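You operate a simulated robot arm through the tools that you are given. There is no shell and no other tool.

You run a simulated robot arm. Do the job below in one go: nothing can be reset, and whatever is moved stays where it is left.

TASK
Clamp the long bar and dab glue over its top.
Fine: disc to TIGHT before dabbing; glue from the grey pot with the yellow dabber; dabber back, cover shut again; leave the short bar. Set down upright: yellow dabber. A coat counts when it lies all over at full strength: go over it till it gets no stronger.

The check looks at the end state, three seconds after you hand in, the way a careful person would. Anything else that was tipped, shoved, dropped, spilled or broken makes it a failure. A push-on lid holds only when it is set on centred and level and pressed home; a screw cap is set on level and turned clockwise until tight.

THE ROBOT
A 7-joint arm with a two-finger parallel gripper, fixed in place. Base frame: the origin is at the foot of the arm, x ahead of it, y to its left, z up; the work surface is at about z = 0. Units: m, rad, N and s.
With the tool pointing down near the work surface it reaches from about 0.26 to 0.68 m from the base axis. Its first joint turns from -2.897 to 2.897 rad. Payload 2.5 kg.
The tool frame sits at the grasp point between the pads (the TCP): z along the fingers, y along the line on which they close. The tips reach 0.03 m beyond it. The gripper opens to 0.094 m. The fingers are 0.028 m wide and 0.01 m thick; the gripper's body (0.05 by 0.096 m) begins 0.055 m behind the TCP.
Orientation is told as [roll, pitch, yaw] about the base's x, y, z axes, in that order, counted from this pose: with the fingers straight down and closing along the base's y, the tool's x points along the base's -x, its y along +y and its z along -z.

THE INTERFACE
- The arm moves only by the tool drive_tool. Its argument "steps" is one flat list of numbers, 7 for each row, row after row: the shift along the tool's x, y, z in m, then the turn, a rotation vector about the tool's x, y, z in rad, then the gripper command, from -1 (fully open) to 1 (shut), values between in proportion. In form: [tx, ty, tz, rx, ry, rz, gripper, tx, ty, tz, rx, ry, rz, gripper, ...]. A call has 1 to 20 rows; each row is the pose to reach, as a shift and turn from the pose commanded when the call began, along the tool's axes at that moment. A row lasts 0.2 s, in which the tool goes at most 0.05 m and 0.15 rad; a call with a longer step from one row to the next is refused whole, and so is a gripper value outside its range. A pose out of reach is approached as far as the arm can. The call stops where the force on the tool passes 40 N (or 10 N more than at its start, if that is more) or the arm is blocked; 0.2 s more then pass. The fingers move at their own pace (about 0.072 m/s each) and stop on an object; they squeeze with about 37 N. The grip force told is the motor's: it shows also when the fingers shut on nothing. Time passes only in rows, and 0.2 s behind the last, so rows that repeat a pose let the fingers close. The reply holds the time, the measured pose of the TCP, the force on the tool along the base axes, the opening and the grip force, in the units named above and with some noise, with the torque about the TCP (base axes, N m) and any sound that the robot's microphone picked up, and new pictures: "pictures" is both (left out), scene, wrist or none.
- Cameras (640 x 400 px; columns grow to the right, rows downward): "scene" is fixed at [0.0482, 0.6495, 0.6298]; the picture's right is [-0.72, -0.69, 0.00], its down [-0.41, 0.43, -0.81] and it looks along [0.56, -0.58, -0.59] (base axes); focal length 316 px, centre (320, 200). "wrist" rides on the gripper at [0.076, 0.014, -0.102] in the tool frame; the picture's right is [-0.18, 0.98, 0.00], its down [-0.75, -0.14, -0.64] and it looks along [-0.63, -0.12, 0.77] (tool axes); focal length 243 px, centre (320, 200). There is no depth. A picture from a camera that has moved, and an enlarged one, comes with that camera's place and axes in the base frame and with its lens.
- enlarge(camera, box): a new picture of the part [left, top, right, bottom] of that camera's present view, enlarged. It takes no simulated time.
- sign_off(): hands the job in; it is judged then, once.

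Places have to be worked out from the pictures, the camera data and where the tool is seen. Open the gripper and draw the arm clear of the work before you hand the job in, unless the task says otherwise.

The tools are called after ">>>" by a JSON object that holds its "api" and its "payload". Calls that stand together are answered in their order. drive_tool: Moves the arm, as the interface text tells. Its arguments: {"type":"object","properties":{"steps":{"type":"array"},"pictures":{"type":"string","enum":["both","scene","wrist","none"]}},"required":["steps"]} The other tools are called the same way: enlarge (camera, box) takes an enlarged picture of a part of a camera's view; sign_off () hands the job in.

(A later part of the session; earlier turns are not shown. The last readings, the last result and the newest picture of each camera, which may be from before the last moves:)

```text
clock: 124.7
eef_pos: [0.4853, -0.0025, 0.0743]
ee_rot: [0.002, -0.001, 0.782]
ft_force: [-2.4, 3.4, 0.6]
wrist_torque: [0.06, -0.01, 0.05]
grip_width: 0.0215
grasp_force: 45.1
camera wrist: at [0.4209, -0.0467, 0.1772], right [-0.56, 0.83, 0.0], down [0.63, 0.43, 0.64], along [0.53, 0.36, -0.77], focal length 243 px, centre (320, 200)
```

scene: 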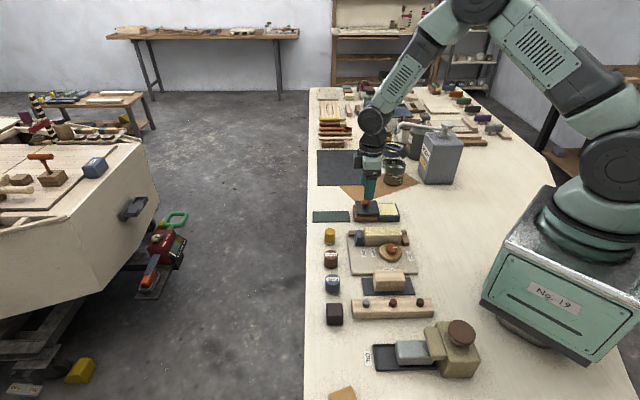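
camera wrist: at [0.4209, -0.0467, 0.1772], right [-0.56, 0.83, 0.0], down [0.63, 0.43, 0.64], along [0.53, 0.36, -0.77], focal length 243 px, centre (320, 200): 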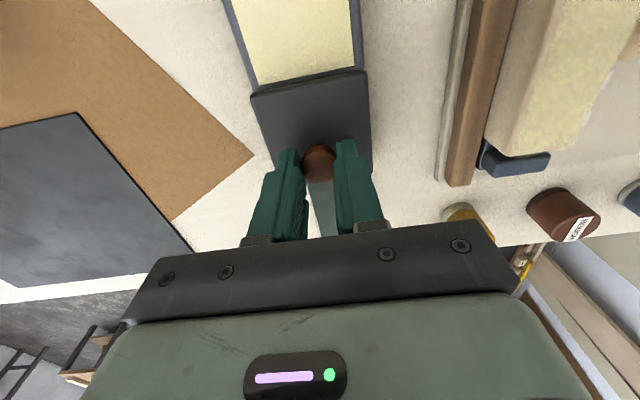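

Gripped with little load. I'll slide the cover back over the pot in stages.

>>> {"api": "drive_tool", "payload": {"steps": [0.006, 0, 0, 0, 0, 0, 1, 0.013, 0, 0, 0, 0, 0, 1, 0.02, 0, 0, 0, 0, 0, 1, 0.027, 0, 0, 0, 0, 0, 1, 0.034, 0, 0, 0, 0, 0, 1], "pictures": "none"}}

```text
clock: 125.8
eef_pos: [0.4619, -0.0266, 0.0752]
ee_rot: [0.001, -0.002, 0.782]
ft_force: [-2.6, 4.2, -5.7]
wrist_torque: [0.42, -0.4, 0.16]
grip_width: 0.0212
grasp_force: 44.7
```

>>> {"api": "drive_tool", "payload": {"steps": [0.007, 0, 0.0003, 0, 0, 0, 1, 0.014, 0.0003, 0.0003, 0, 0, 0, 1, 0.021, 0.0003, 0.0003, 0, 0, 0, 1, 0.026, 0.0003, 0.0003, 0, 0, 0, 1, 0.03, 0.0003, 0.0003, 0, 0, 0, 1]}}

>>> {"api": "enlarge", "payload": {"camera": "scene", "box": [340, 180, 420, 240]}}

```text
clock: 127.0
eef_pos: [0.4401, -0.0476, 0.0755]
ee_rot: [-0.001, -0.004, 0.782]
ft_force: [8.7, -0.5, -14.7]
wrist_torque: [-0.88, 0.67, 0.02]
grip_width: 0.0213
grasp_force: 44.5
camera wrist: at [0.3756, -0.0917, 0.1771], right [-0.56, 0.83, 0.0], down [0.63, 0.43, 0.64], along [0.53, 0.36, -0.77], focal length 243 px, centre (320, 200)
```

scene: 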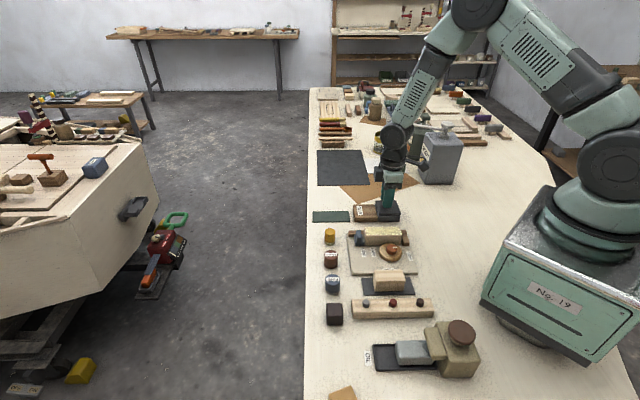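
wrist: 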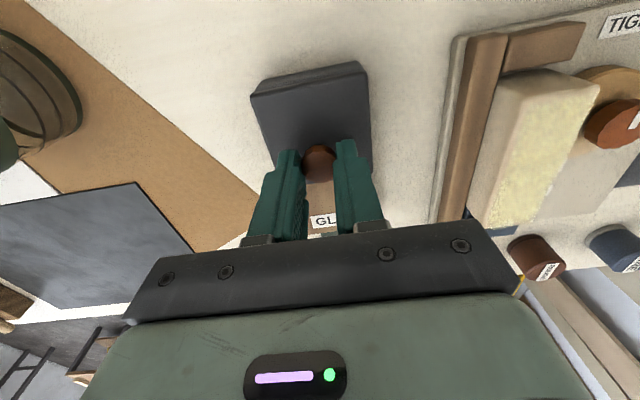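

```text
6.67 times, centred on (380, 210) of scene
camera zoom: at [0.0482, 0.6495, 0.6298], right [-0.72, -0.69, 0.0], down [-0.41, 0.43, -0.81], along [0.56, -0.58, -0.59], focal length 2110 px, centre (-80, 133)
```

zoom: 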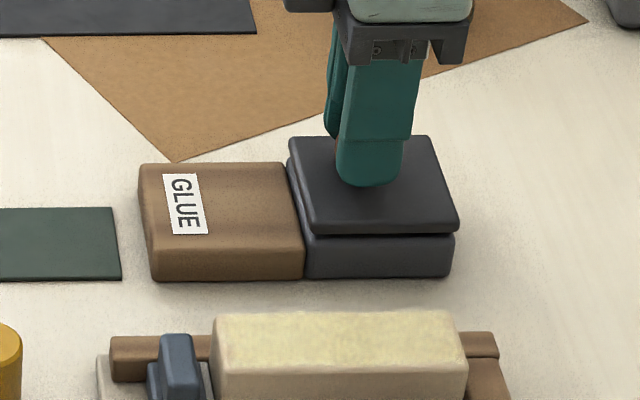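

The cover matches its original closed position. A small extra push confirms the stop.

>>> {"api": "drive_tool", "payload": {"steps": [0.001, 0, 0.0005, 0, 0, 0, 1, 0.002, 0, 0.0005, 0, 0, 0, 1, 0.0025, 0, 0.0005, 0, 0, 0, 1], "pictures": "none"}}

>>> {"api": "enlarge", "payload": {"camera": "scene", "box": [340, 190, 420, 240]}}

```text
clock: 127.8
eef_pos: [0.4395, -0.0479, 0.0753]
ee_rot: [-0.003, -0.007, 0.782]
ft_force: [23.3, 8.9, -14.9]
wrist_torque: [-0.36, 0.1, 0.04]
grip_width: 0.0213
grasp_force: 45.5
```

```text
8.00 times, centred on (380, 215) of scene
camera zoom: at [0.0482, 0.6495, 0.6298], right [-0.72, -0.69, 0.0], down [-0.41, 0.43, -0.81], along [0.56, -0.58, -0.59], focal length 2532 px, centre (-160, 80)
```

zoom: 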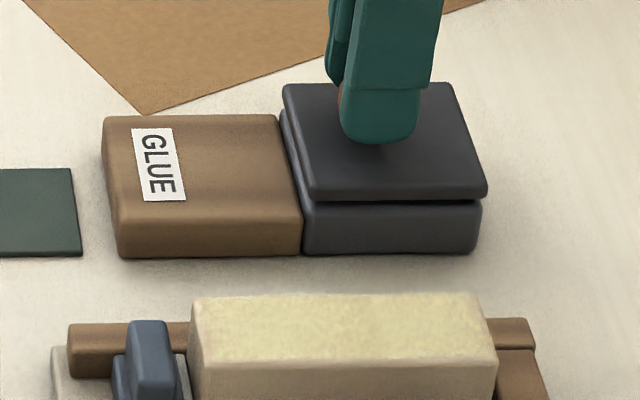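

It's against its stop, identical to the original view. I'll unload, release and rise straight up.

>>> {"api": "drive_tool", "payload": {"steps": [-0.0018, 0, 0, 0, 0, 0, 1, -0.0018, 0, 0, 0, 0, 0, 0.3, -0.0018, 0, 0, 0, 0, 0, -0.2, -0.0018, 0, 0, 0, 0, 0, -0.2, -0.0018, 0, 0, 0, 0, 0, -0.2, -0.0018, 0, -0.03, 0, 0, 0, -0.2, -0.0018, 0, -0.07, 0, 0, 0, -0.2, -0.0018, 0, -0.11, 0, 0, 0, -0.2, -0.0018, 0, -0.15, 0, 0, 0, -0.2]}}

>>> {"api": "enlarge", "payload": {"camera": "scene", "box": [310, 190, 430, 265]}}

>>> {"api": "enlarge", "payload": {"camera": "wrist", "box": [220, 0, 520, 180]}}

```text
clock: 129.8
eef_pos: [0.4386, -0.0487, 0.2257]
ee_rot: [0.001, -0.002, 0.781]
ft_force: [-0.3, -0.5, 0.5]
wrist_torque: [0.0, -0.03, -0.01]
grip_width: 0.0565
grasp_force: 0.1
camera wrist: at [0.3743, -0.0928, 0.3274], right [-0.56, 0.83, 0.0], down [0.64, 0.43, 0.64], along [0.53, 0.36, -0.77], focal length 243 px, centre (320, 200)
```

scene: 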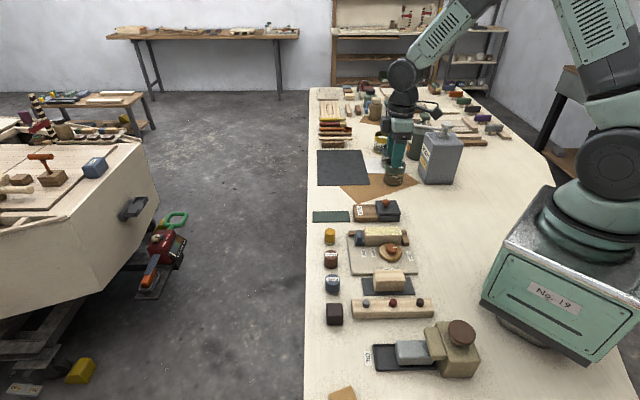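
wrist: 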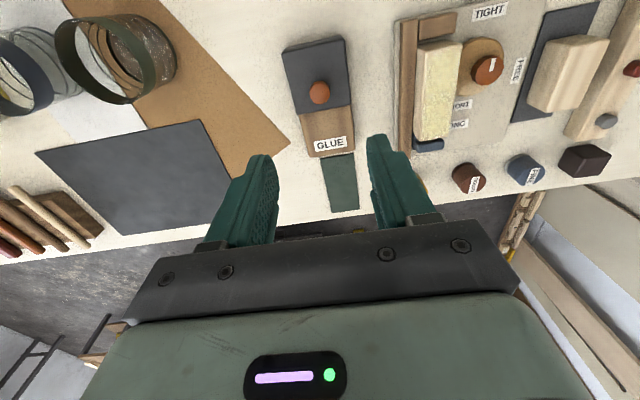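

```text
5.33 times, centred on (370, 228) of scene
camera zoom: at [0.0482, 0.6495, 0.6298], right [-0.72, -0.69, 0.0], down [-0.41, 0.43, -0.81], along [0.56, -0.58, -0.59], focal length 1688 px, centre (53, 53)
```

zoom: 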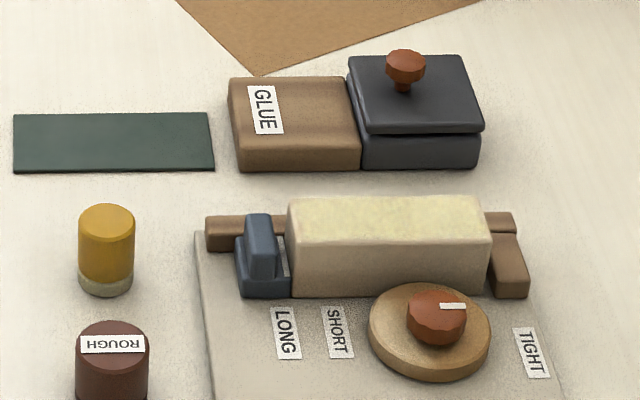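

```text
2.13 times, centred on (370, 90) of wrist
camera zoom: at [0.3743, -0.0928, 0.3274], right [-0.56, 0.83, 0.0], down [0.64, 0.43, 0.64], along [0.53, 0.36, -0.77], focal length 518 px, centre (213, 435)
```

zoom: 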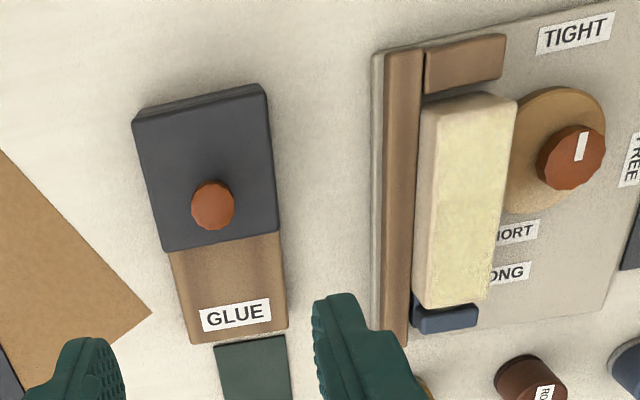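

Everything looks in place. Before handing in, I'll take an unobstructed look down at the coat.

>>> {"api": "drive_tool", "payload": {"steps": [-0.016, 0.03, 0, 0, 0, 0, -0.2, -0.032, 0.06, 0.01, 0, 0, 0, -0.2, -0.048, 0.09, 0.02, 0, 0, 0, -0.2, -0.058, 0.1186, 0.02, 0, 0, 0, -0.2, -0.058, 0.1186, 0.02, 0, 0, 0, -0.2]}}

>>> {"api": "enlarge", "payload": {"camera": "wrist", "box": [260, 0, 380, 130]}}

>>> {"api": "enlarge", "payload": {"camera": "scene", "box": [360, 220, 420, 250]}}

```text
clock: 131.1
eef_pos: [0.3953, 0.0771, 0.2049]
ee_rot: [0.001, -0.003, 0.78]
ft_force: [-0.6, 0.0, 0.2]
wrist_torque: [-0.01, 0.01, -0.03]
grip_width: 0.0564
grasp_force: 0.1
camera wrist: at [0.3309, 0.0329, 0.3069], right [-0.56, 0.83, 0.0], down [0.63, 0.43, 0.64], along [0.53, 0.36, -0.77], focal length 243 px, centre (320, 200)
```

scene: 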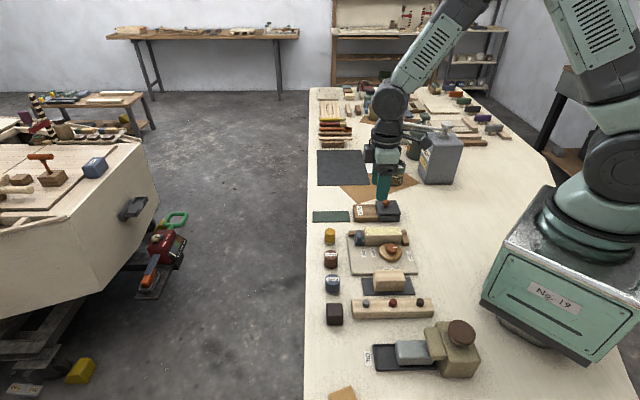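
wrist: 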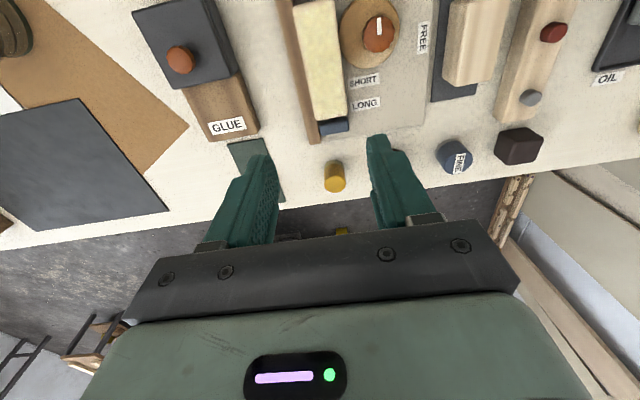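

```text
3.08 times, centred on (320, 65) of wrist
camera zoom: at [0.3309, 0.0329, 0.3069], right [-0.56, 0.83, 0.0], down [0.63, 0.43, 0.64], along [0.53, 0.36, -0.77], focal length 746 px, centre (320, 615)
```

zoom: 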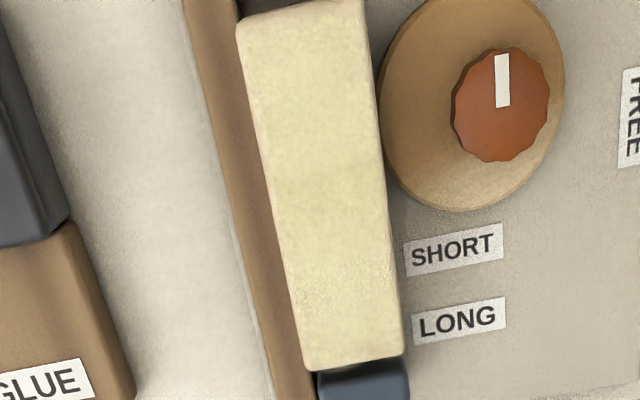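

```text
10.67 times, centred on (390, 235) of scene
camera zoom: at [0.0482, 0.6495, 0.6298], right [-0.72, -0.69, 0.0], down [-0.41, 0.43, -0.81], along [0.56, -0.58, -0.59], focal length 3376 px, centre (-427, -173)
```

zoom: 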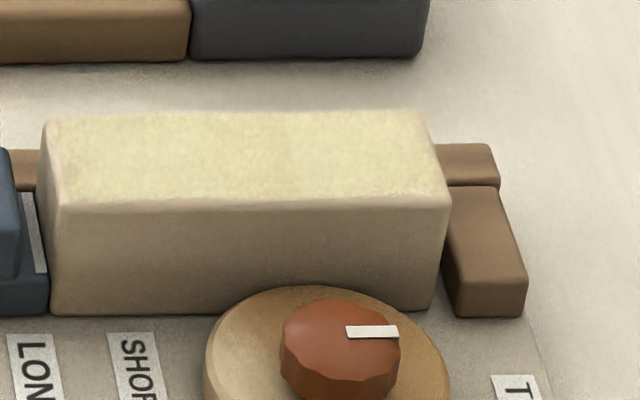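

Zooming on the stop end corners once more.

>>> {"api": "enlarge", "payload": {"camera": "wrist", "box": [300, 70, 370, 140]}}

>>> {"api": "enlarge", "payload": {"camera": "scene", "box": [362, 224, 386, 244]}}

>>> {"api": "enlarge", "payload": {"camera": "wrist", "box": [280, 0, 350, 60]}}

```text
5.71 times, centred on (335, 105) of wrist
camera zoom: at [0.3309, 0.0329, 0.3069], right [-0.56, 0.83, 0.0], down [0.63, 0.43, 0.64], along [0.53, 0.36, -0.77], focal length 1386 px, centre (234, 743)
```

zoom: 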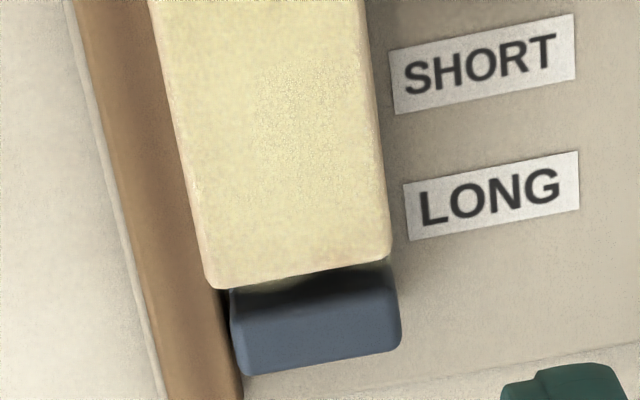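

```text
16.00 times, centred on (374, 234) of scene
camera zoom: at [0.0482, 0.6495, 0.6298], right [-0.72, -0.69, 0.0], down [-0.41, 0.43, -0.81], along [0.56, -0.58, -0.59], focal length 5065 px, centre (-544, -344)
```

zoom: 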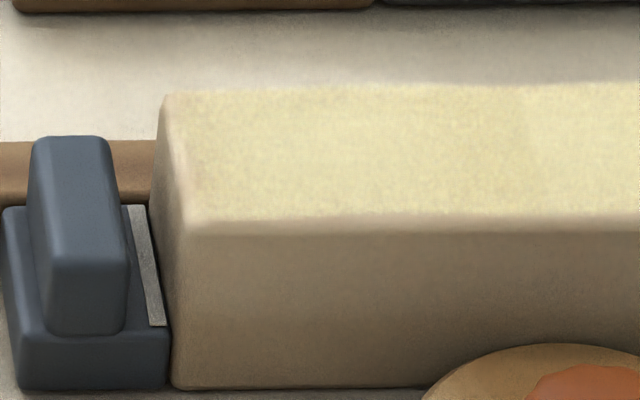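

```text
6.67 times, centred on (315, 30) of wrist
camera zoom: at [0.3309, 0.0329, 0.3069], right [-0.56, 0.83, 0.0], down [0.63, 0.43, 0.64], along [0.53, 0.36, -0.77], focal length 1618 px, centre (353, 1333)
```

zoom: 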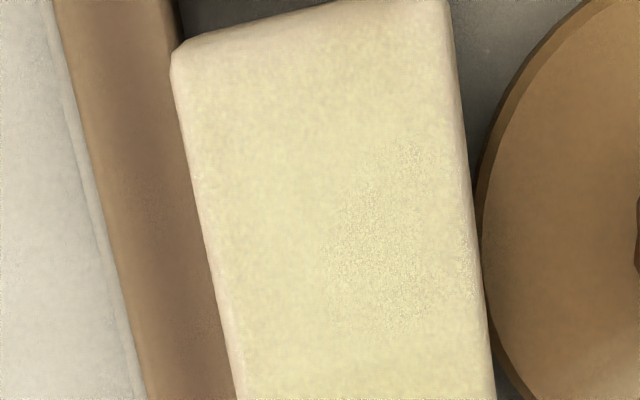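

The last few mm at the stop end still look paler, since my strokes stopped short of the tab (which sits several mm lower than the bar top). I'll do one more loaded pass there, so first back to the cover knob.

>>> {"api": "drive_tool", "payload": {"steps": [0.018, -0.04, 0.01, 0, 0, 0, -0.2, 0.037, -0.08, 0.03, 0, 0, 0, -0.2, 0.0565, -0.12, 0.05, 0, 0, 0, -0.2, 0.0565, -0.12, 0.09, 0, 0, 0, -0.2, 0.0565, -0.12, 0.115, 0, 0, 0, -0.2, 0.0565, -0.12, 0.13, 0, 0, 0, -0.2, 0.0565, -0.12, 0.13, 0, 0, 0, 0.3, 0.0565, -0.12, 0.13, 0, 0, 0, 1, 0.0565, -0.12, 0.13, 0, 0, 0, 1, 0.0565, -0.12, 0.13, 0, 0, 0, 1], "pictures": "wrist"}}

```text
clock: 133.2
eef_pos: [0.4405, -0.0486, 0.0737]
ee_rot: [0.001, 0.001, 0.782]
ft_force: [-7.5, 9.7, -3.6]
wrist_torque: [0.0, 0.12, 0.16]
grip_width: 0.0212
grasp_force: 45.1
camera wrist: at [0.3767, -0.0914, 0.1766], right [-0.56, 0.83, 0.0], down [0.64, 0.43, 0.64], along [0.53, 0.36, -0.77], focal length 243 px, centre (320, 200)
```

wrist: 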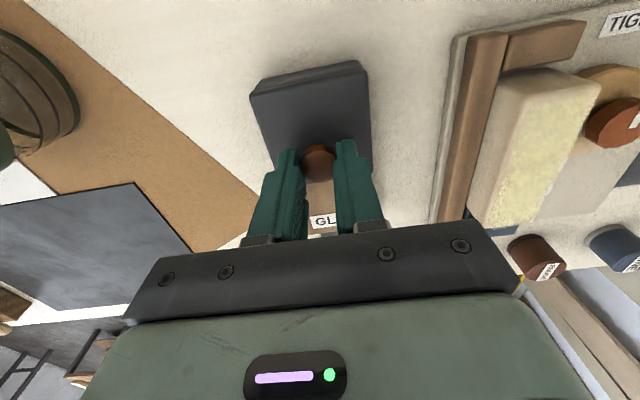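

Gripped. Slide the cover open again.

>>> {"api": "drive_tool", "payload": {"steps": [0, 0.001, 0, 0, 0, 0, 1, -0.006, 0.001, 0, 0, 0, 0, 1, -0.013, 0.001, 0, 0, 0, 0, 1, -0.02, 0.001, 0, 0, 0, 0, 1, -0.027, 0.001, 0, 0, 0, 0, 1, -0.034, 0.001, 0, 0, 0, 0, 1], "pictures": "none"}}

```text
clock: 134.7
eef_pos: [0.4641, -0.0241, 0.0738]
ee_rot: [0.0, 0.0, 0.779]
ft_force: [-0.4, -0.3, -16.4]
wrist_torque: [-0.54, 0.53, -0.02]
grip_width: 0.0213
grasp_force: 45.2
```

>>> {"api": "drive_tool", "payload": {"steps": [-0.007, 0, 0.0003, 0, 0, 0, 1, -0.014, 0, 0.0005, 0, 0, 0, 1, -0.021, 0, 0.0005, 0, 0, 0, 1, -0.03, 0, 0.0005, 0, 0, 0, 1], "pictures": "none"}}

```text
clock: 135.7
eef_pos: [0.4855, -0.0028, 0.0747]
ee_rot: [-0.001, -0.004, 0.782]
ft_force: [3.6, -5.1, -13.9]
wrist_torque: [-0.47, 0.14, 0.08]
grip_width: 0.0213
grasp_force: 44.9
```

Open. Release the knob, rise, and go over the dabber.

>>> {"api": "drive_tool", "payload": {"steps": [0, 0, 0, 0, 0, 0, 0.3, 0, 0, 0, 0, 0, 0, -0.2, 0, 0, 0, 0, 0, 0, -0.3, 0, 0, -0.03, 0, 0, 0, -0.3, 0, 0, -0.075, 0, 0, 0, -0.5, -0.027, 0.03, -0.075, 0, 0, 0, -0.5, -0.054, 0.06, -0.075, 0, 0, 0, -0.5, -0.081, 0.09, -0.075, 0, 0, 0, -0.5, -0.109, 0.119, -0.075, 0, 0, 0, -0.5, -0.109, 0.119, -0.03, 0, 0, 0, -0.5, -0.109, 0.119, -0.02, 0, 0, 0, -0.5, -0.109, 0.119, -0.02, 0, 0, 0, -0.5]}}

>>> {"api": "enlarge", "payload": {"camera": "wrist", "box": [220, 80, 420, 210]}}

>>> {"api": "enlarge", "payload": {"camera": "scene", "box": [310, 190, 430, 265]}}

```text
clock: 138.2
eef_pos: [0.4806, 0.1591, 0.0938]
ee_rot: [0.002, -0.001, 0.778]
ft_force: [1.0, 0.1, -0.9]
wrist_torque: [0.02, 0.01, 0.01]
grip_width: 0.0704
grasp_force: 0.0
camera wrist: at [0.4157, 0.1151, 0.1966], right [-0.56, 0.83, 0.0], down [0.63, 0.43, 0.64], along [0.53, 0.36, -0.77], focal length 243 px, centre (320, 200)
```

scene: 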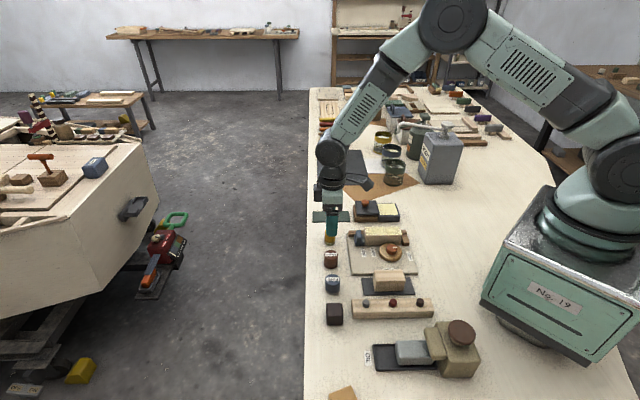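
wrist: 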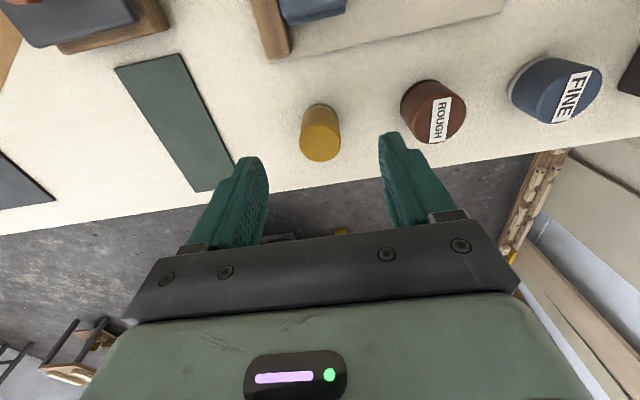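

```text
3.08 times, centred on (320, 145) of wrist
camera zoom: at [0.4157, 0.1151, 0.1966], right [-0.56, 0.83, 0.0], down [0.63, 0.43, 0.64], along [0.53, 0.36, -0.77], focal length 746 px, centre (320, 369)
```

zoom: 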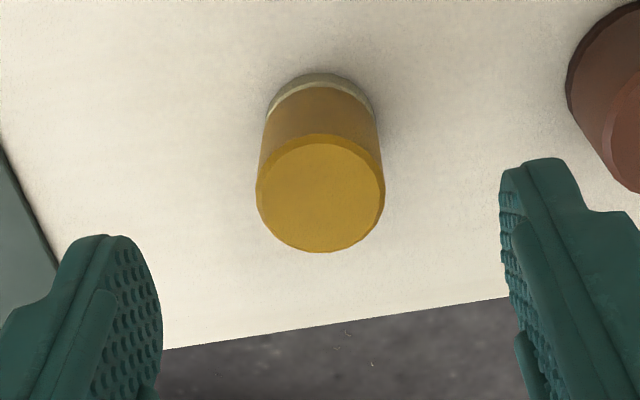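

```text
5.33 times, centred on (370, 228) of scene
camera zoom: at [0.0482, 0.6495, 0.6298], right [-0.72, -0.69, 0.0], down [-0.41, 0.43, -0.81], along [0.56, -0.58, -0.59], focal length 1688 px, centre (53, 53)
```

zoom: 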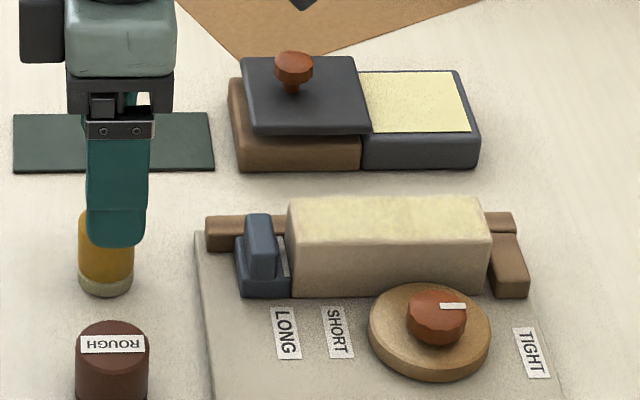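

Aligned. Descend and grip the dabber again.

>>> {"api": "drive_tool", "payload": {"steps": [-0.001, 0, 0.022, 0, 0, 0, -0.5, -0.002, 0, 0.0435, 0, 0, 0, -0.5, -0.002, 0, 0.0435, 0, 0, 0, 0, -0.002, 0, 0.0435, 0, 0, 0, 1, -0.002, 0, 0.0435, 0, 0, 0, 1, -0.002, 0, 0.0435, 0, 0, 0, 1], "pictures": "none"}}

```text
clock: 139.7
eef_pos: [0.4817, 0.1611, 0.0513]
ee_rot: [0.001, -0.001, 0.78]
ft_force: [0.0, 0.7, -0.6]
wrist_torque: [0.01, -0.01, -0.02]
grip_width: 0.0275
grasp_force: 37.1
```

Gripped. Lift, carry to the pot and lower toward the glue.

>>> {"api": "drive_tool", "payload": {"steps": [0, 0, -0.02, 0, 0, 0, 1, 0, 0, -0.06, 0, 0, 0, 1, 0, 0, -0.1, 0, 0, 0, 1, 0.031, -0.02, -0.1, 0, 0, 0, 1, 0.062, -0.04, -0.1, 0, 0, 0, 1, 0.093, -0.06, -0.1, 0, 0, 0, 1, 0.124, -0.08, -0.1, 0, 0, 0, 1, 0.155, -0.1, -0.1, 0, 0, 0, 1, 0.1876, -0.1224, -0.1, 0, 0, 0, 1, 0.1876, -0.1224, -0.06, 0, 0, 0, 1, 0.1876, -0.1224, -0.035, 0, 0, 0, 1, 0.1876, -0.1224, -0.028, 0, 0, 0, 1, 0.1876, -0.1224, -0.026, 0, 0, 0, 1, 0.1876, -0.1224, -0.026, 0, 0, 0, 1], "pictures": "none"}}

>>> {"api": "drive_tool", "payload": {"steps": [0, 0, 0.0007, 0, 0, 0, 1, 0, 0, 0.0014, 0, 0, 0, 1, 0, 0, 0.0014, 0, 0, 0, 1], "pictures": "none"}}

```text
clock: 142.7
eef_pos: [0.4343, -0.0587, 0.0764]
ee_rot: [0.002, -0.002, 0.78]
ft_force: [0.2, -0.4, 0.6]
wrist_torque: [0.01, 0.02, 0.0]
grip_width: 0.0279
grasp_force: 36.9
```

```text
clock: 143.4
eef_pos: [0.4348, -0.0582, 0.0757]
ee_rot: [0.002, -0.003, 0.78]
ft_force: [-2.0, -0.4, 10.7]
wrist_torque: [-0.03, 0.12, 0.03]
grip_width: 0.0276
grasp_force: 37.3
```

Loaded at 11 N. Move to the stop end of the bar and hover just above.

>>> {"api": "drive_tool", "payload": {"steps": [0, 0, 0.0005, 0, 0, 0, 1, 0, 0, 0.0005, 0, 0, 0, 1, 0, 0, -0.02, 0, 0, 0, 1, 0, 0, -0.0625, 0, 0, 0, 1, -0.02, 0.033, -0.0625, 0, 0, 0, 1, -0.04, 0.066, -0.0625, 0, 0, 0, 1, -0.06, 0.1, -0.0625, 0, 0, 0, 1, -0.078, 0.1313, -0.0585, 0, 0, 0, 1, -0.078, 0.1313, -0.035, 0, 0, 0, 1, -0.078, 0.1313, -0.029, 0, 0, 0, 1, -0.078, 0.1313, -0.029, 0, 0, 0, 1]}}

>>> {"api": "enlarge", "payload": {"camera": "scene", "box": [340, 195, 440, 265]}}

>>> {"api": "enlarge", "payload": {"camera": "scene", "box": [352, 215, 392, 245]}}

```text
clock: 145.8
eef_pos: [0.3976, 0.0894, 0.1052]
ee_rot: [0.003, -0.002, 0.78]
ft_force: [-0.9, -0.3, -1.1]
wrist_torque: [0.02, 0.02, 0.01]
grip_width: 0.0276
grasp_force: 36.9
camera wrist: at [0.3325, 0.0462, 0.2071], right [-0.56, 0.83, 0.0], down [0.63, 0.43, 0.64], along [0.53, 0.36, -0.77], focal length 243 px, centre (320, 200)
```

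scene: 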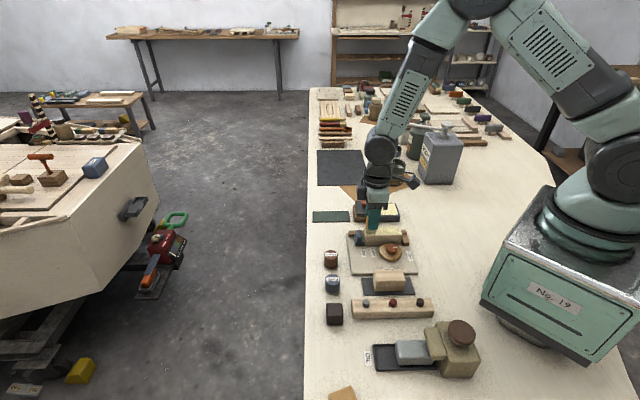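
wrist: 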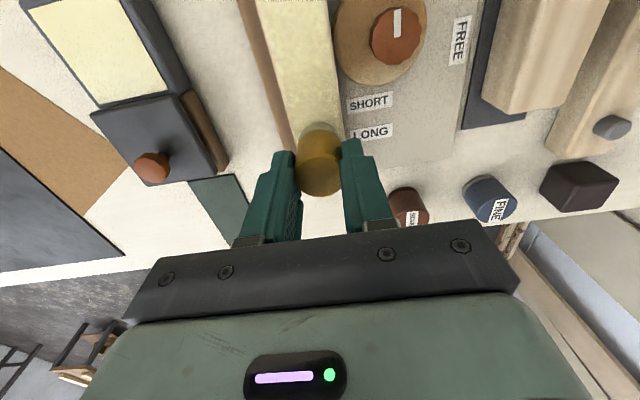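

```text
5.71 times, centred on (390, 230) of scene
camera zoom: at [0.0482, 0.6495, 0.6298], right [-0.72, -0.69, 0.0], down [-0.41, 0.43, -0.81], along [0.56, -0.58, -0.59], focal length 1809 px, centre (-80, 29)
```

zoom: 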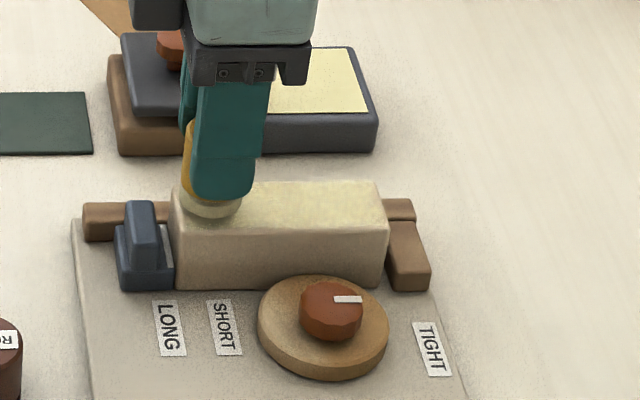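

```text
13.33 times, centred on (372, 230) of scene
camera zoom: at [0.0482, 0.6495, 0.6298], right [-0.72, -0.69, 0.0], down [-0.41, 0.43, -0.81], along [0.56, -0.58, -0.59], focal length 4221 px, centre (-373, -200)
```

zoom: 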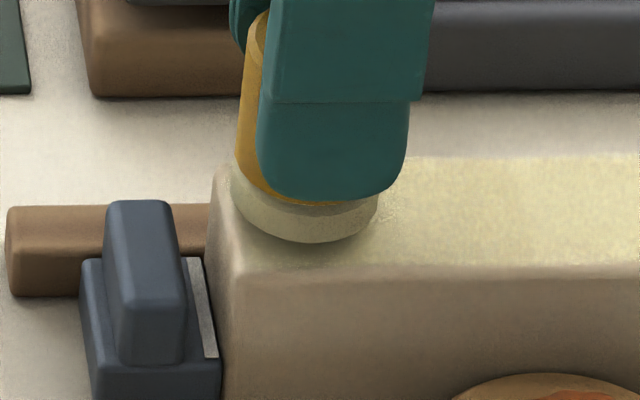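

Regripped, the foot is now about 18 mm inside the end, so I'll shift 8 mm toward the stop and lower gently to contact.

>>> {"api": "drive_tool", "payload": {"steps": [-0.008, 0, 0.002, 0, 0, 0, 1, -0.008, 0, 0.003, 0, 0, 0, 1, -0.008, 0, 0.0037, 0, 0, 0, 1, -0.008, 0, 0.0037, 0, 0, 0, 1], "pictures": "none"}}

```text
clock: 146.8
eef_pos: [0.4039, 0.0967, 0.101]
ee_rot: [0.002, -0.001, 0.781]
ft_force: [-0.6, -1.3, -1.6]
wrist_torque: [0.02, 0.0, -0.04]
grip_width: 0.0276
grasp_force: 36.9
```

>>> {"api": "drive_tool", "payload": {"steps": [0, 0, 0.0006, 0, 0, 0, 1, 0, 0, 0.0012, 0, 0, 0, 1, 0, 0, 0.0016, 0, 0, 0, 1, 0, 0, 0.0016, 0, 0, 0, 1], "pictures": "scene"}}

>>> {"api": "enlarge", "payload": {"camera": "scene", "box": [352, 215, 392, 245]}}

```text
clock: 147.8
eef_pos: [0.4033, 0.0957, 0.0998]
ee_rot: [0.001, -0.003, 0.779]
ft_force: [-4.9, -0.4, 29.8]
wrist_torque: [-0.15, 0.28, -0.01]
grip_width: 0.0275
grasp_force: 37.0
```

scene: 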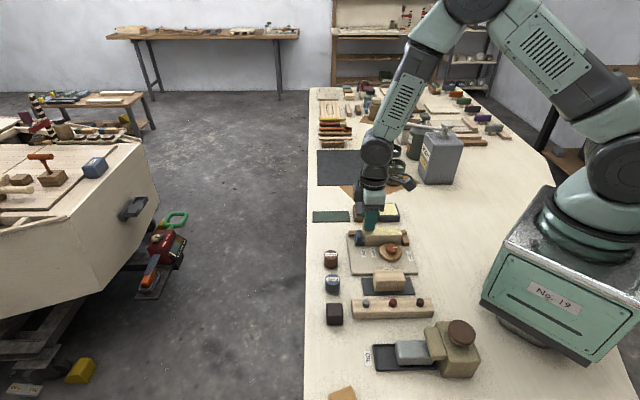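

```text
13.33 times, centred on (372, 230) of scene
camera zoom: at [0.0482, 0.6495, 0.6298], right [-0.72, -0.69, 0.0], down [-0.41, 0.43, -0.81], along [0.56, -0.58, -0.59], focal length 4221 px, centre (-373, -200)
```

zoom: 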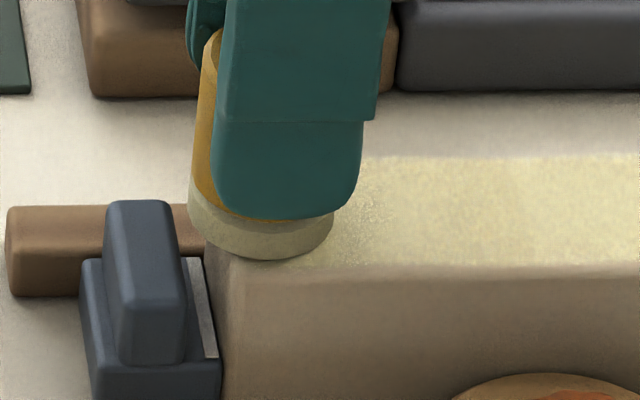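

Good position: about 7 mm overhang, still clear of the tab. I'll ease the force and make sideways strokes across the end strip.

>>> {"api": "drive_tool", "payload": {"steps": [0, 0, -0.0009, 0, 0, 0, 1, 0, 0.007, -0.0009, 0, 0, 0, 1, 0, 0, -0.0009, 0, 0, 0, 1, 0, -0.007, -0.0009, 0, 0, 0, 1, 0, 0, -0.0009, 0, 0, 0, 1, 0, 0.007, -0.0009, 0, 0, 0, 1, 0.004, 0.007, -0.0009, 0, 0, 0, 1, 0.004, 0, -0.0009, 0, 0, 0, 1, 0.004, -0.007, -0.0009, 0, 0, 0, 1, 0, -0.007, -0.0009, 0, 0, 0, 1, 0, 0, -0.0009, 0, 0, 0, 1, 0, 0.007, -0.0009, 0, 0, 0, 1, 0.01, 0.007, -0.0009, 0, 0, 0, 1, 0.02, 0.007, -0.0009, 0, 0, 0, 1, 0.01, 0.007, -0.0009, 0, 0, 0, 1, 0, 0.007, -0.0009, 0, 0, 0, 1, 0, 0, -0.0009, 0, 0, 0, 1, 0.01, 0, -0.0009, 0, 0, 0, 1, 0.02, 0, -0.0009, 0, 0, 0, 1, 0.01, 0, -0.0009, 0, 0, 0, 1], "pictures": "scene"}}

>>> {"api": "enlarge", "payload": {"camera": "scene", "box": [352, 215, 392, 245]}}

```text
clock: 152.1
eef_pos: [0.3953, 0.0873, 0.0991]
ee_rot: [0.001, 0.001, 0.78]
ft_force: [-1.0, -1.5, 4.1]
wrist_torque: [-0.09, 0.06, -0.02]
grip_width: 0.0277
grasp_force: 37.3
```

scene: 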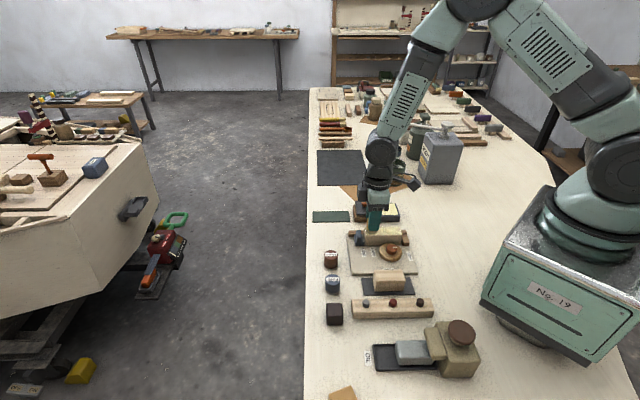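

```text
13.33 times, centred on (372, 230) of scene
camera zoom: at [0.0482, 0.6495, 0.6298], right [-0.72, -0.69, 0.0], down [-0.41, 0.43, -0.81], along [0.56, -0.58, -0.59], focal length 4221 px, centre (-373, -200)
```

zoom: 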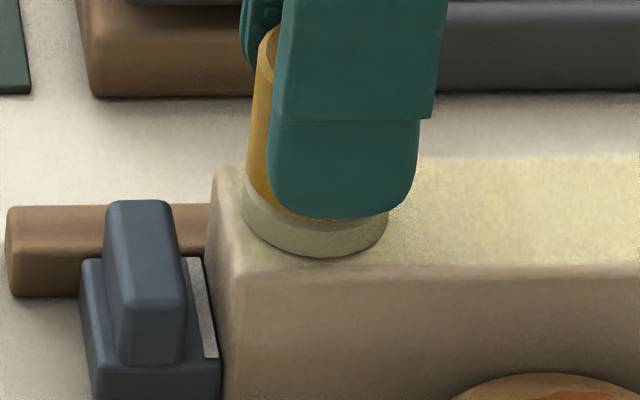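

Now one full lane along the fence side to the far end, sideways strokes there, then back along the disc side.

>>> {"api": "drive_tool", "payload": {"steps": [0, 0, 0.0004, 0, 0, 0, 1, -0.011, -0.007, 0.0004, 0, 0, 0, 1, 0, -0.007, 0.0004, 0, 0, 0, 1, 0.012, -0.007, 0.0004, 0, 0, 0, 1, 0.024, -0.007, 0.0004, 0, 0, 0, 1, 0.036, -0.007, 0.0004, 0, 0, 0, 1, 0.048, -0.007, 0.0004, 0, 0, 0, 1, 0.06, -0.007, 0.0004, 0, 0, 0, 1, 0.071, -0.007, 0.0004, 0, 0, 0, 1, 0.077, -0.006, 0.0004, 0, 0, 0, 1, 0.077, 0, 0.0004, 0, 0, 0, 1, 0.077, 0.006, 0.0004, 0, 0, 0, 1, 0.077, 0, 0.0004, 0, 0, 0, 1, 0.077, -0.006, 0.0004, 0, 0, 0, 1, 0.077, 0, 0.0004, 0, 0, 0, 1, 0.077, 0.006, 0.0004, 0, 0, 0, 1, 0.065, 0.006, 0.0004, 0, 0, 0, 1, 0.053, 0.006, 0.0004, 0, 0, 0, 1, 0.041, 0.006, 0.0004, 0, 0, 0, 1, 0.03, 0.006, 0.0004, 0, 0, 0, 1], "pictures": "scene"}}

>>> {"api": "enlarge", "payload": {"camera": "scene", "box": [340, 195, 440, 265]}}

```text
clock: 156.2
eef_pos: [0.3696, 0.0728, 0.1001]
ee_rot: [0.003, -0.004, 0.782]
ft_force: [-1.2, -0.3, 3.2]
wrist_torque: [-0.03, 0.02, -0.02]
grip_width: 0.0276
grasp_force: 36.7
```

scene: 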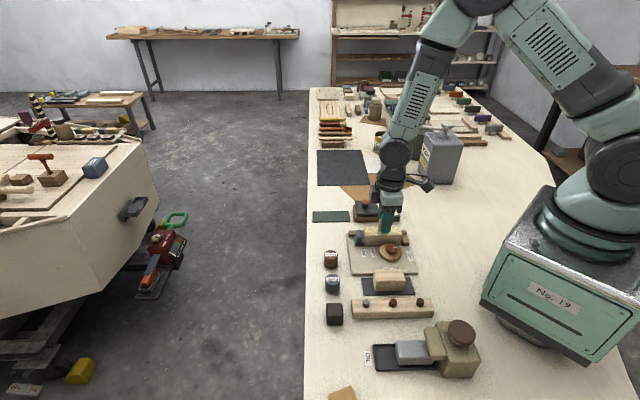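

```text
5.71 times, centred on (390, 230) of scene
camera zoom: at [0.0482, 0.6495, 0.6298], right [-0.72, -0.69, 0.0], down [-0.41, 0.43, -0.81], along [0.56, -0.58, -0.59], focal length 1809 px, centre (-80, 29)
```

zoom: 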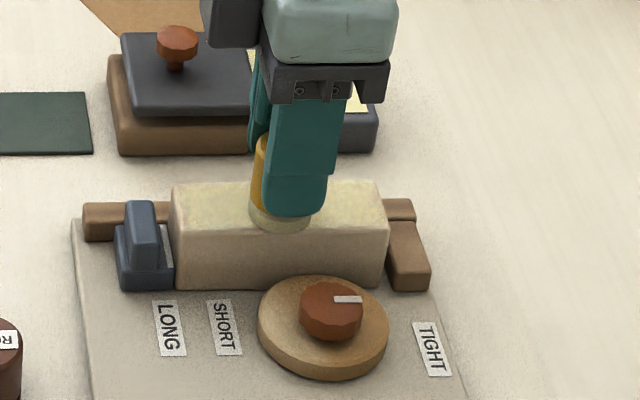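

Finish the disc-side lane to the stop end with more sideways strokes there, then lift for a look.

>>> {"api": "drive_tool", "payload": {"steps": [-0.012, 0, 0.0003, 0, 0, 0, 1, -0.024, 0, 0.0003, 0, 0, 0, 1, -0.034, 0, 0.0003, 0, 0, 0, 1, -0.04, 0, 0.0003, 0, 0, 0, 1, -0.04, -0.008, 0.0003, 0, 0, 0, 1, -0.04, -0.015, 0.0003, 0, 0, 0, 1, -0.04, -0.008, 0.0003, 0, 0, 0, 1, -0.04, 0, 0.0003, 0, 0, 0, 1, -0.04, -0.008, 0.0003, 0, 0, 0, 1, -0.04, -0.015, 0.0003, 0, 0, 0, 1, -0.03, -0.015, 0.0003, 0, 0, 0, 1, -0.02, -0.015, 0.0003, 0, 0, 0, 1, -0.02, -0.01, -0.01, 0, 0, 0, 1, -0.02, -0.01, -0.05, 0, 0, 0, 1, -0.04, -0.01, -0.08, 0, 0, 0, 1, -0.06, -0.01, -0.1, 0, 0, 0, 1, -0.06, -0.01, -0.1, 0, 0, 0, 1]}}

>>> {"api": "enlarge", "payload": {"camera": "wrist", "box": [290, 40, 370, 130]}}

>>> {"api": "enlarge", "payload": {"camera": "scene", "box": [362, 224, 386, 244]}}

>>> {"api": "enlarge", "payload": {"camera": "scene", "box": [385, 222, 415, 246]}}

>>> {"api": "enlarge", "payload": {"camera": "wrist", "box": [260, 0, 380, 130]}}

```text
clock: 159.8
eef_pos: [0.4196, 0.108, 0.1989]
ee_rot: [0.002, -0.002, 0.779]
ft_force: [-0.1, 0.1, -0.3]
wrist_torque: [0.0, -0.01, 0.02]
grip_width: 0.0277
grasp_force: 36.8
camera wrist: at [0.3555, 0.0631, 0.3019], right [-0.56, 0.83, 0.0], down [0.63, 0.43, 0.64], along [0.53, 0.36, -0.77], focal length 243 px, centre (320, 200)
```

scene: 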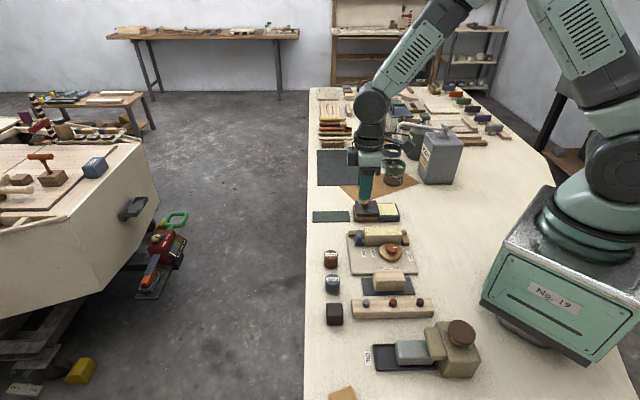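
wrist: 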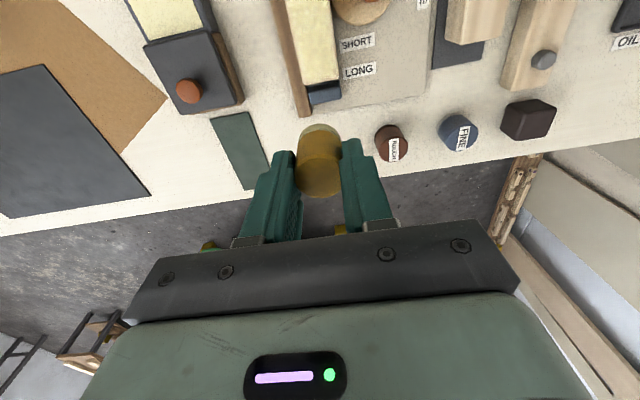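

```text
4.44 times, centred on (330, 85) of wrist
camera zoom: at [0.3555, 0.0631, 0.3019], right [-0.56, 0.83, 0.0], down [0.63, 0.43, 0.64], along [0.53, 0.36, -0.77], focal length 1078 px, centre (276, 711)
```

zoom: 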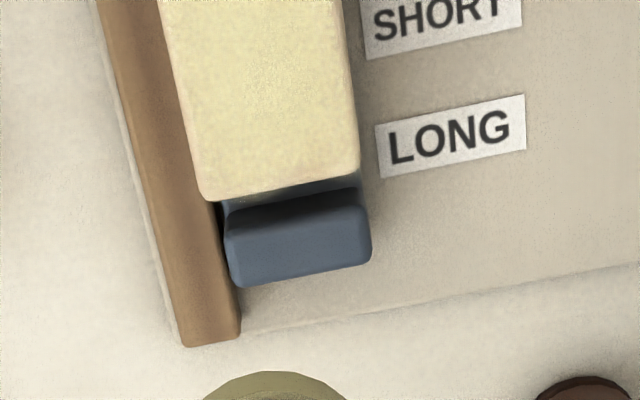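

```text
16.00 times, centred on (374, 234) of scene
camera zoom: at [0.0482, 0.6495, 0.6298], right [-0.72, -0.69, 0.0], down [-0.41, 0.43, -0.81], along [0.56, -0.58, -0.59], focal length 5065 px, centre (-544, -344)
```

zoom: 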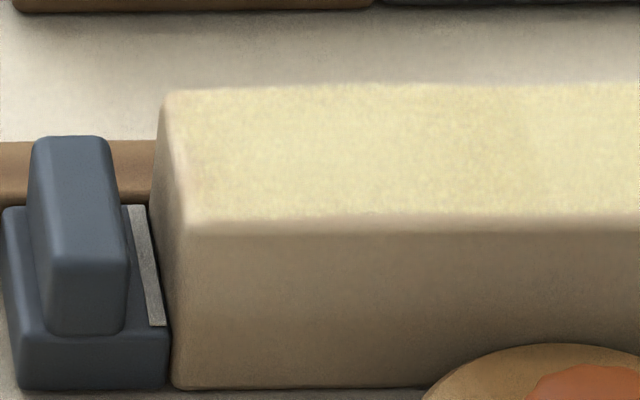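

```text
16.00 times, centred on (400, 234) of scene
camera zoom: at [0.0482, 0.6495, 0.6298], right [-0.72, -0.69, 0.0], down [-0.41, 0.43, -0.81], along [0.56, -0.58, -0.59], focal length 5065 px, centre (-960, -344)
```

zoom: 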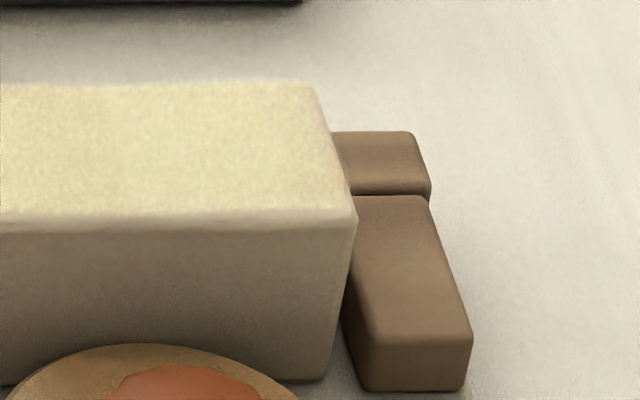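

```text
3.08 times, centred on (320, 65) of wrist
camera zoom: at [0.3555, 0.0631, 0.3019], right [-0.56, 0.83, 0.0], down [0.63, 0.43, 0.64], along [0.53, 0.36, -0.77], focal length 746 px, centre (320, 615)
```

zoom: 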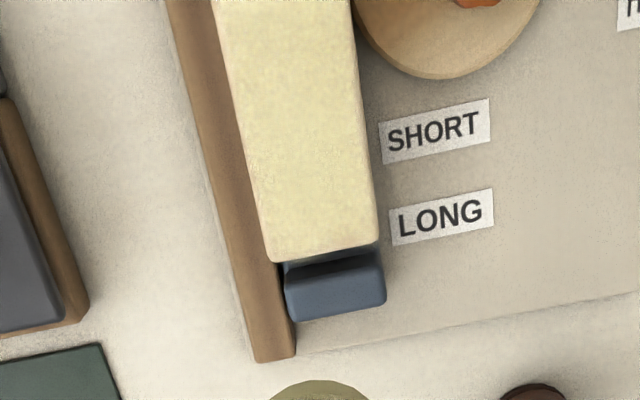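

The stop end is now yellow right to the edge and nothing else got stronger, so the coat is complete. I'll return the dabber to its spot.

>>> {"api": "drive_tool", "payload": {"steps": [-0.027, -0.002, 0.01, 0, 0, 0, 1, -0.055, -0.004, 0.03, 0, 0, 0, 1, -0.0815, -0.0058, 0.06, 0, 0, 0, 1, -0.0815, -0.0058, 0.1, 0, 0, 0, 1, -0.0815, -0.0058, 0.13, 0, 0, 0, 1, -0.0815, -0.0058, 0.142, 0, 0, 0, 1, -0.0815, -0.0058, 0.145, 0, 0, 0, 1, -0.0815, -0.0058, 0.146, 0, 0, 0, 1, -0.0815, -0.0058, 0.146, 0, 0, 0, 1], "pictures": "scene"}}

>>> {"api": "enlarge", "payload": {"camera": "scene", "box": [310, 205, 380, 265]}}

```text
clock: 161.8
eef_pos: [0.4818, 0.1603, 0.0533]
ee_rot: [0.003, -0.004, 0.781]
ft_force: [0.3, 0.5, -0.1]
wrist_torque: [0.0, -0.04, -0.03]
grip_width: 0.0276
grasp_force: 37.1
```

scene: 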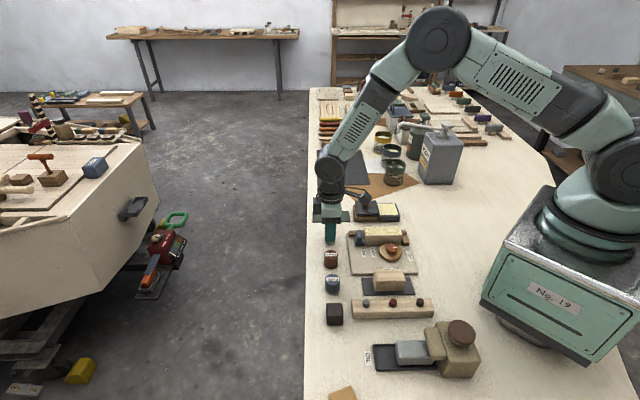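

```text
6.67 times, centred on (345, 235) of scene
camera zoom: at [0.0482, 0.6495, 0.6298], right [-0.72, -0.69, 0.0], down [-0.41, 0.43, -0.81], along [0.56, -0.58, -0.59], focal length 2110 px, centre (153, -33)
```

zoom: 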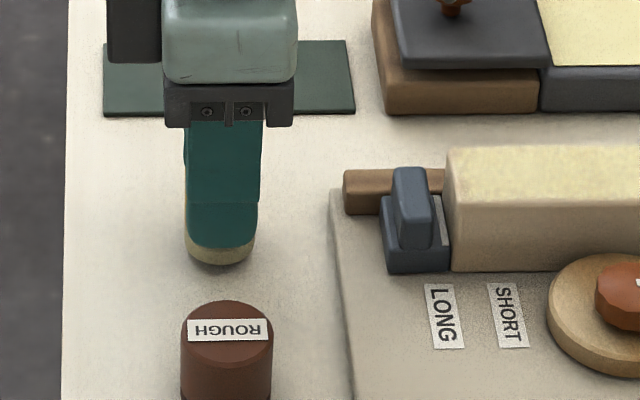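

Just above the table at its old spot; lowering to contact.

>>> {"api": "drive_tool", "payload": {"steps": [0, 0, 0.001, 0, 0, 0, 1, 0, 0, 0.002, 0, 0, 0, 1, 0, 0, 0.0028, 0, 0, 0, 1, 0, 0, 0.0034, 0, 0, 0, 1, 0, 0, 0.0034, 0, 0, 0, 1], "pictures": "none"}}

```text
clock: 163.1
eef_pos: [0.4822, 0.16, 0.0494]
ee_rot: [0.0, -0.002, 0.779]
ft_force: [0.6, -0.4, -0.1]
wrist_torque: [0.02, -0.01, 0.01]
grip_width: 0.0274
grasp_force: 37.2
```

>>> {"api": "drive_tool", "payload": {"steps": [0, 0, 0.0006, 0, 0, 0, 1, 0, 0, 0.0012, 0, 0, 0, 1, 0, 0, 0.0018, 0, 0, 0, 1, 0, 0, 0.0018, 0, 0, 0, 1], "pictures": "none"}}

```text
clock: 164.1
eef_pos: [0.482, 0.1616, 0.0486]
ee_rot: [0.003, -0.001, 0.781]
ft_force: [-6.3, -2.5, 18.9]
wrist_torque: [-0.11, 0.26, 0.01]
grip_width: 0.0277
grasp_force: 36.8
```

Seated flat at 19 N. Ease off, open and rise straight up.

>>> {"api": "drive_tool", "payload": {"steps": [0, 0, -0.0008, 0, 0, 0, 1, 0, 0, -0.001, 0, 0, 0, 0.35, 0, 0, -0.001, 0, 0, 0, 0.2, 0, 0, -0.001, 0, 0, 0, -0.1, 0, 0, -0.001, 0, 0, 0, -0.3, 0, 0, -0.001, 0, 0, 0, -0.3, 0, 0, -0.02, 0, 0, 0, -0.3, 0, 0, -0.06, 0, 0, 0, -0.3, 0, 0, -0.1, 0, 0, 0, -0.3, 0, 0, -0.1, 0, 0, 0, -0.3]}}

>>> {"api": "enlarge", "payload": {"camera": "scene", "box": [310, 215, 380, 275]}}

```text
clock: 166.2
eef_pos: [0.4821, 0.1616, 0.148]
ee_rot: [0.001, -0.001, 0.78]
ft_force: [-0.9, -0.4, -0.7]
wrist_torque: [-0.01, 0.02, -0.01]
grip_width: 0.0611
grasp_force: 0.0
camera wrist: at [0.4166, 0.1161, 0.2505], right [-0.56, 0.83, 0.0], down [0.64, 0.43, 0.64], along [0.53, 0.36, -0.77], focal length 243 px, centre (320, 200)
```

scene: 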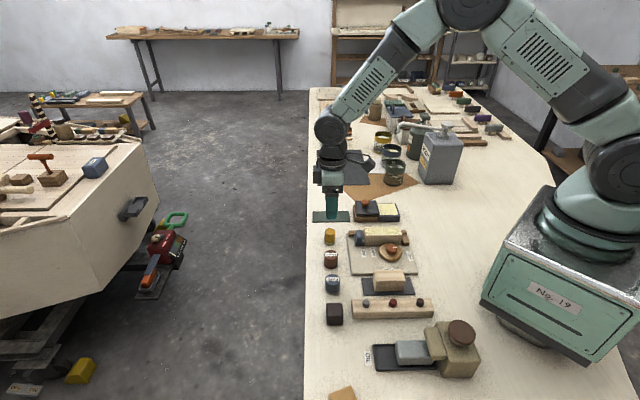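
wrist: 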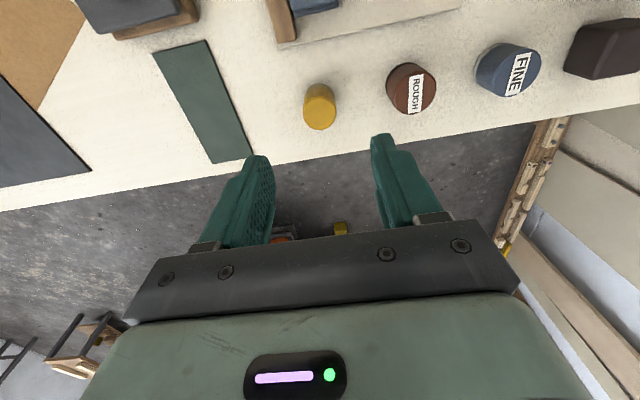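

```text
6.67 times, centred on (345, 245) of scene
camera zoom: at [0.0482, 0.6495, 0.6298], right [-0.72, -0.69, 0.0], down [-0.41, 0.43, -0.81], along [0.56, -0.58, -0.59], focal length 2110 px, centre (153, -100)
```

zoom: 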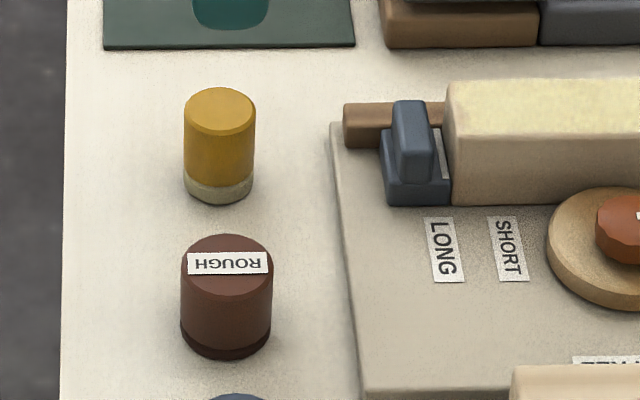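

The dabber is upright. Now back to the cover knob to close the pot.

>>> {"api": "drive_tool", "payload": {"steps": [0.028, -0.03, 0, 0, 0, 0, -0.3, 0.056, -0.06, 0, 0, 0, 0, -0.3, 0.085, -0.09, 0, 0, 0, 0, -0.3, 0.1132, -0.1193, 0, 0, 0, 0, -0.3, 0.1132, -0.1193, 0.035, 0, 0, 0, -0.3, 0.1132, -0.1193, 0.06, 0, 0, 0, -0.3, 0.1132, -0.1193, 0.0735, 0, 0, 0, -0.3, 0.1132, -0.1193, 0.0735, 0, 0, 0, 0.3, 0.1132, -0.1193, 0.0735, 0, 0, 0, 1, 0.1132, -0.1193, 0.0735, 0, 0, 0, 1, 0.1132, -0.1193, 0.0735, 0, 0, 0, 1], "pictures": "wrist"}}

```text
clock: 168.7
eef_pos: [0.4839, -0.0036, 0.0734]
ee_rot: [0.002, -0.003, 0.783]
ft_force: [-3.3, 4.3, -1.2]
wrist_torque: [-0.06, 0.01, 0.08]
grip_width: 0.0214
grasp_force: 44.9
camera wrist: at [0.4203, -0.0474, 0.1764], right [-0.56, 0.83, 0.0], down [0.63, 0.43, 0.64], along [0.53, 0.36, -0.77], focal length 243 px, centre (320, 200)
```

wrist: 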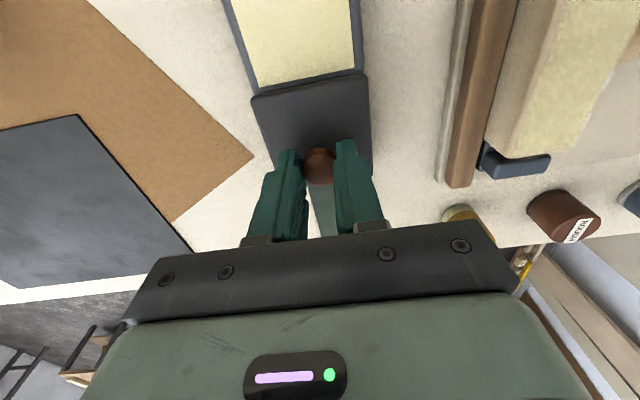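

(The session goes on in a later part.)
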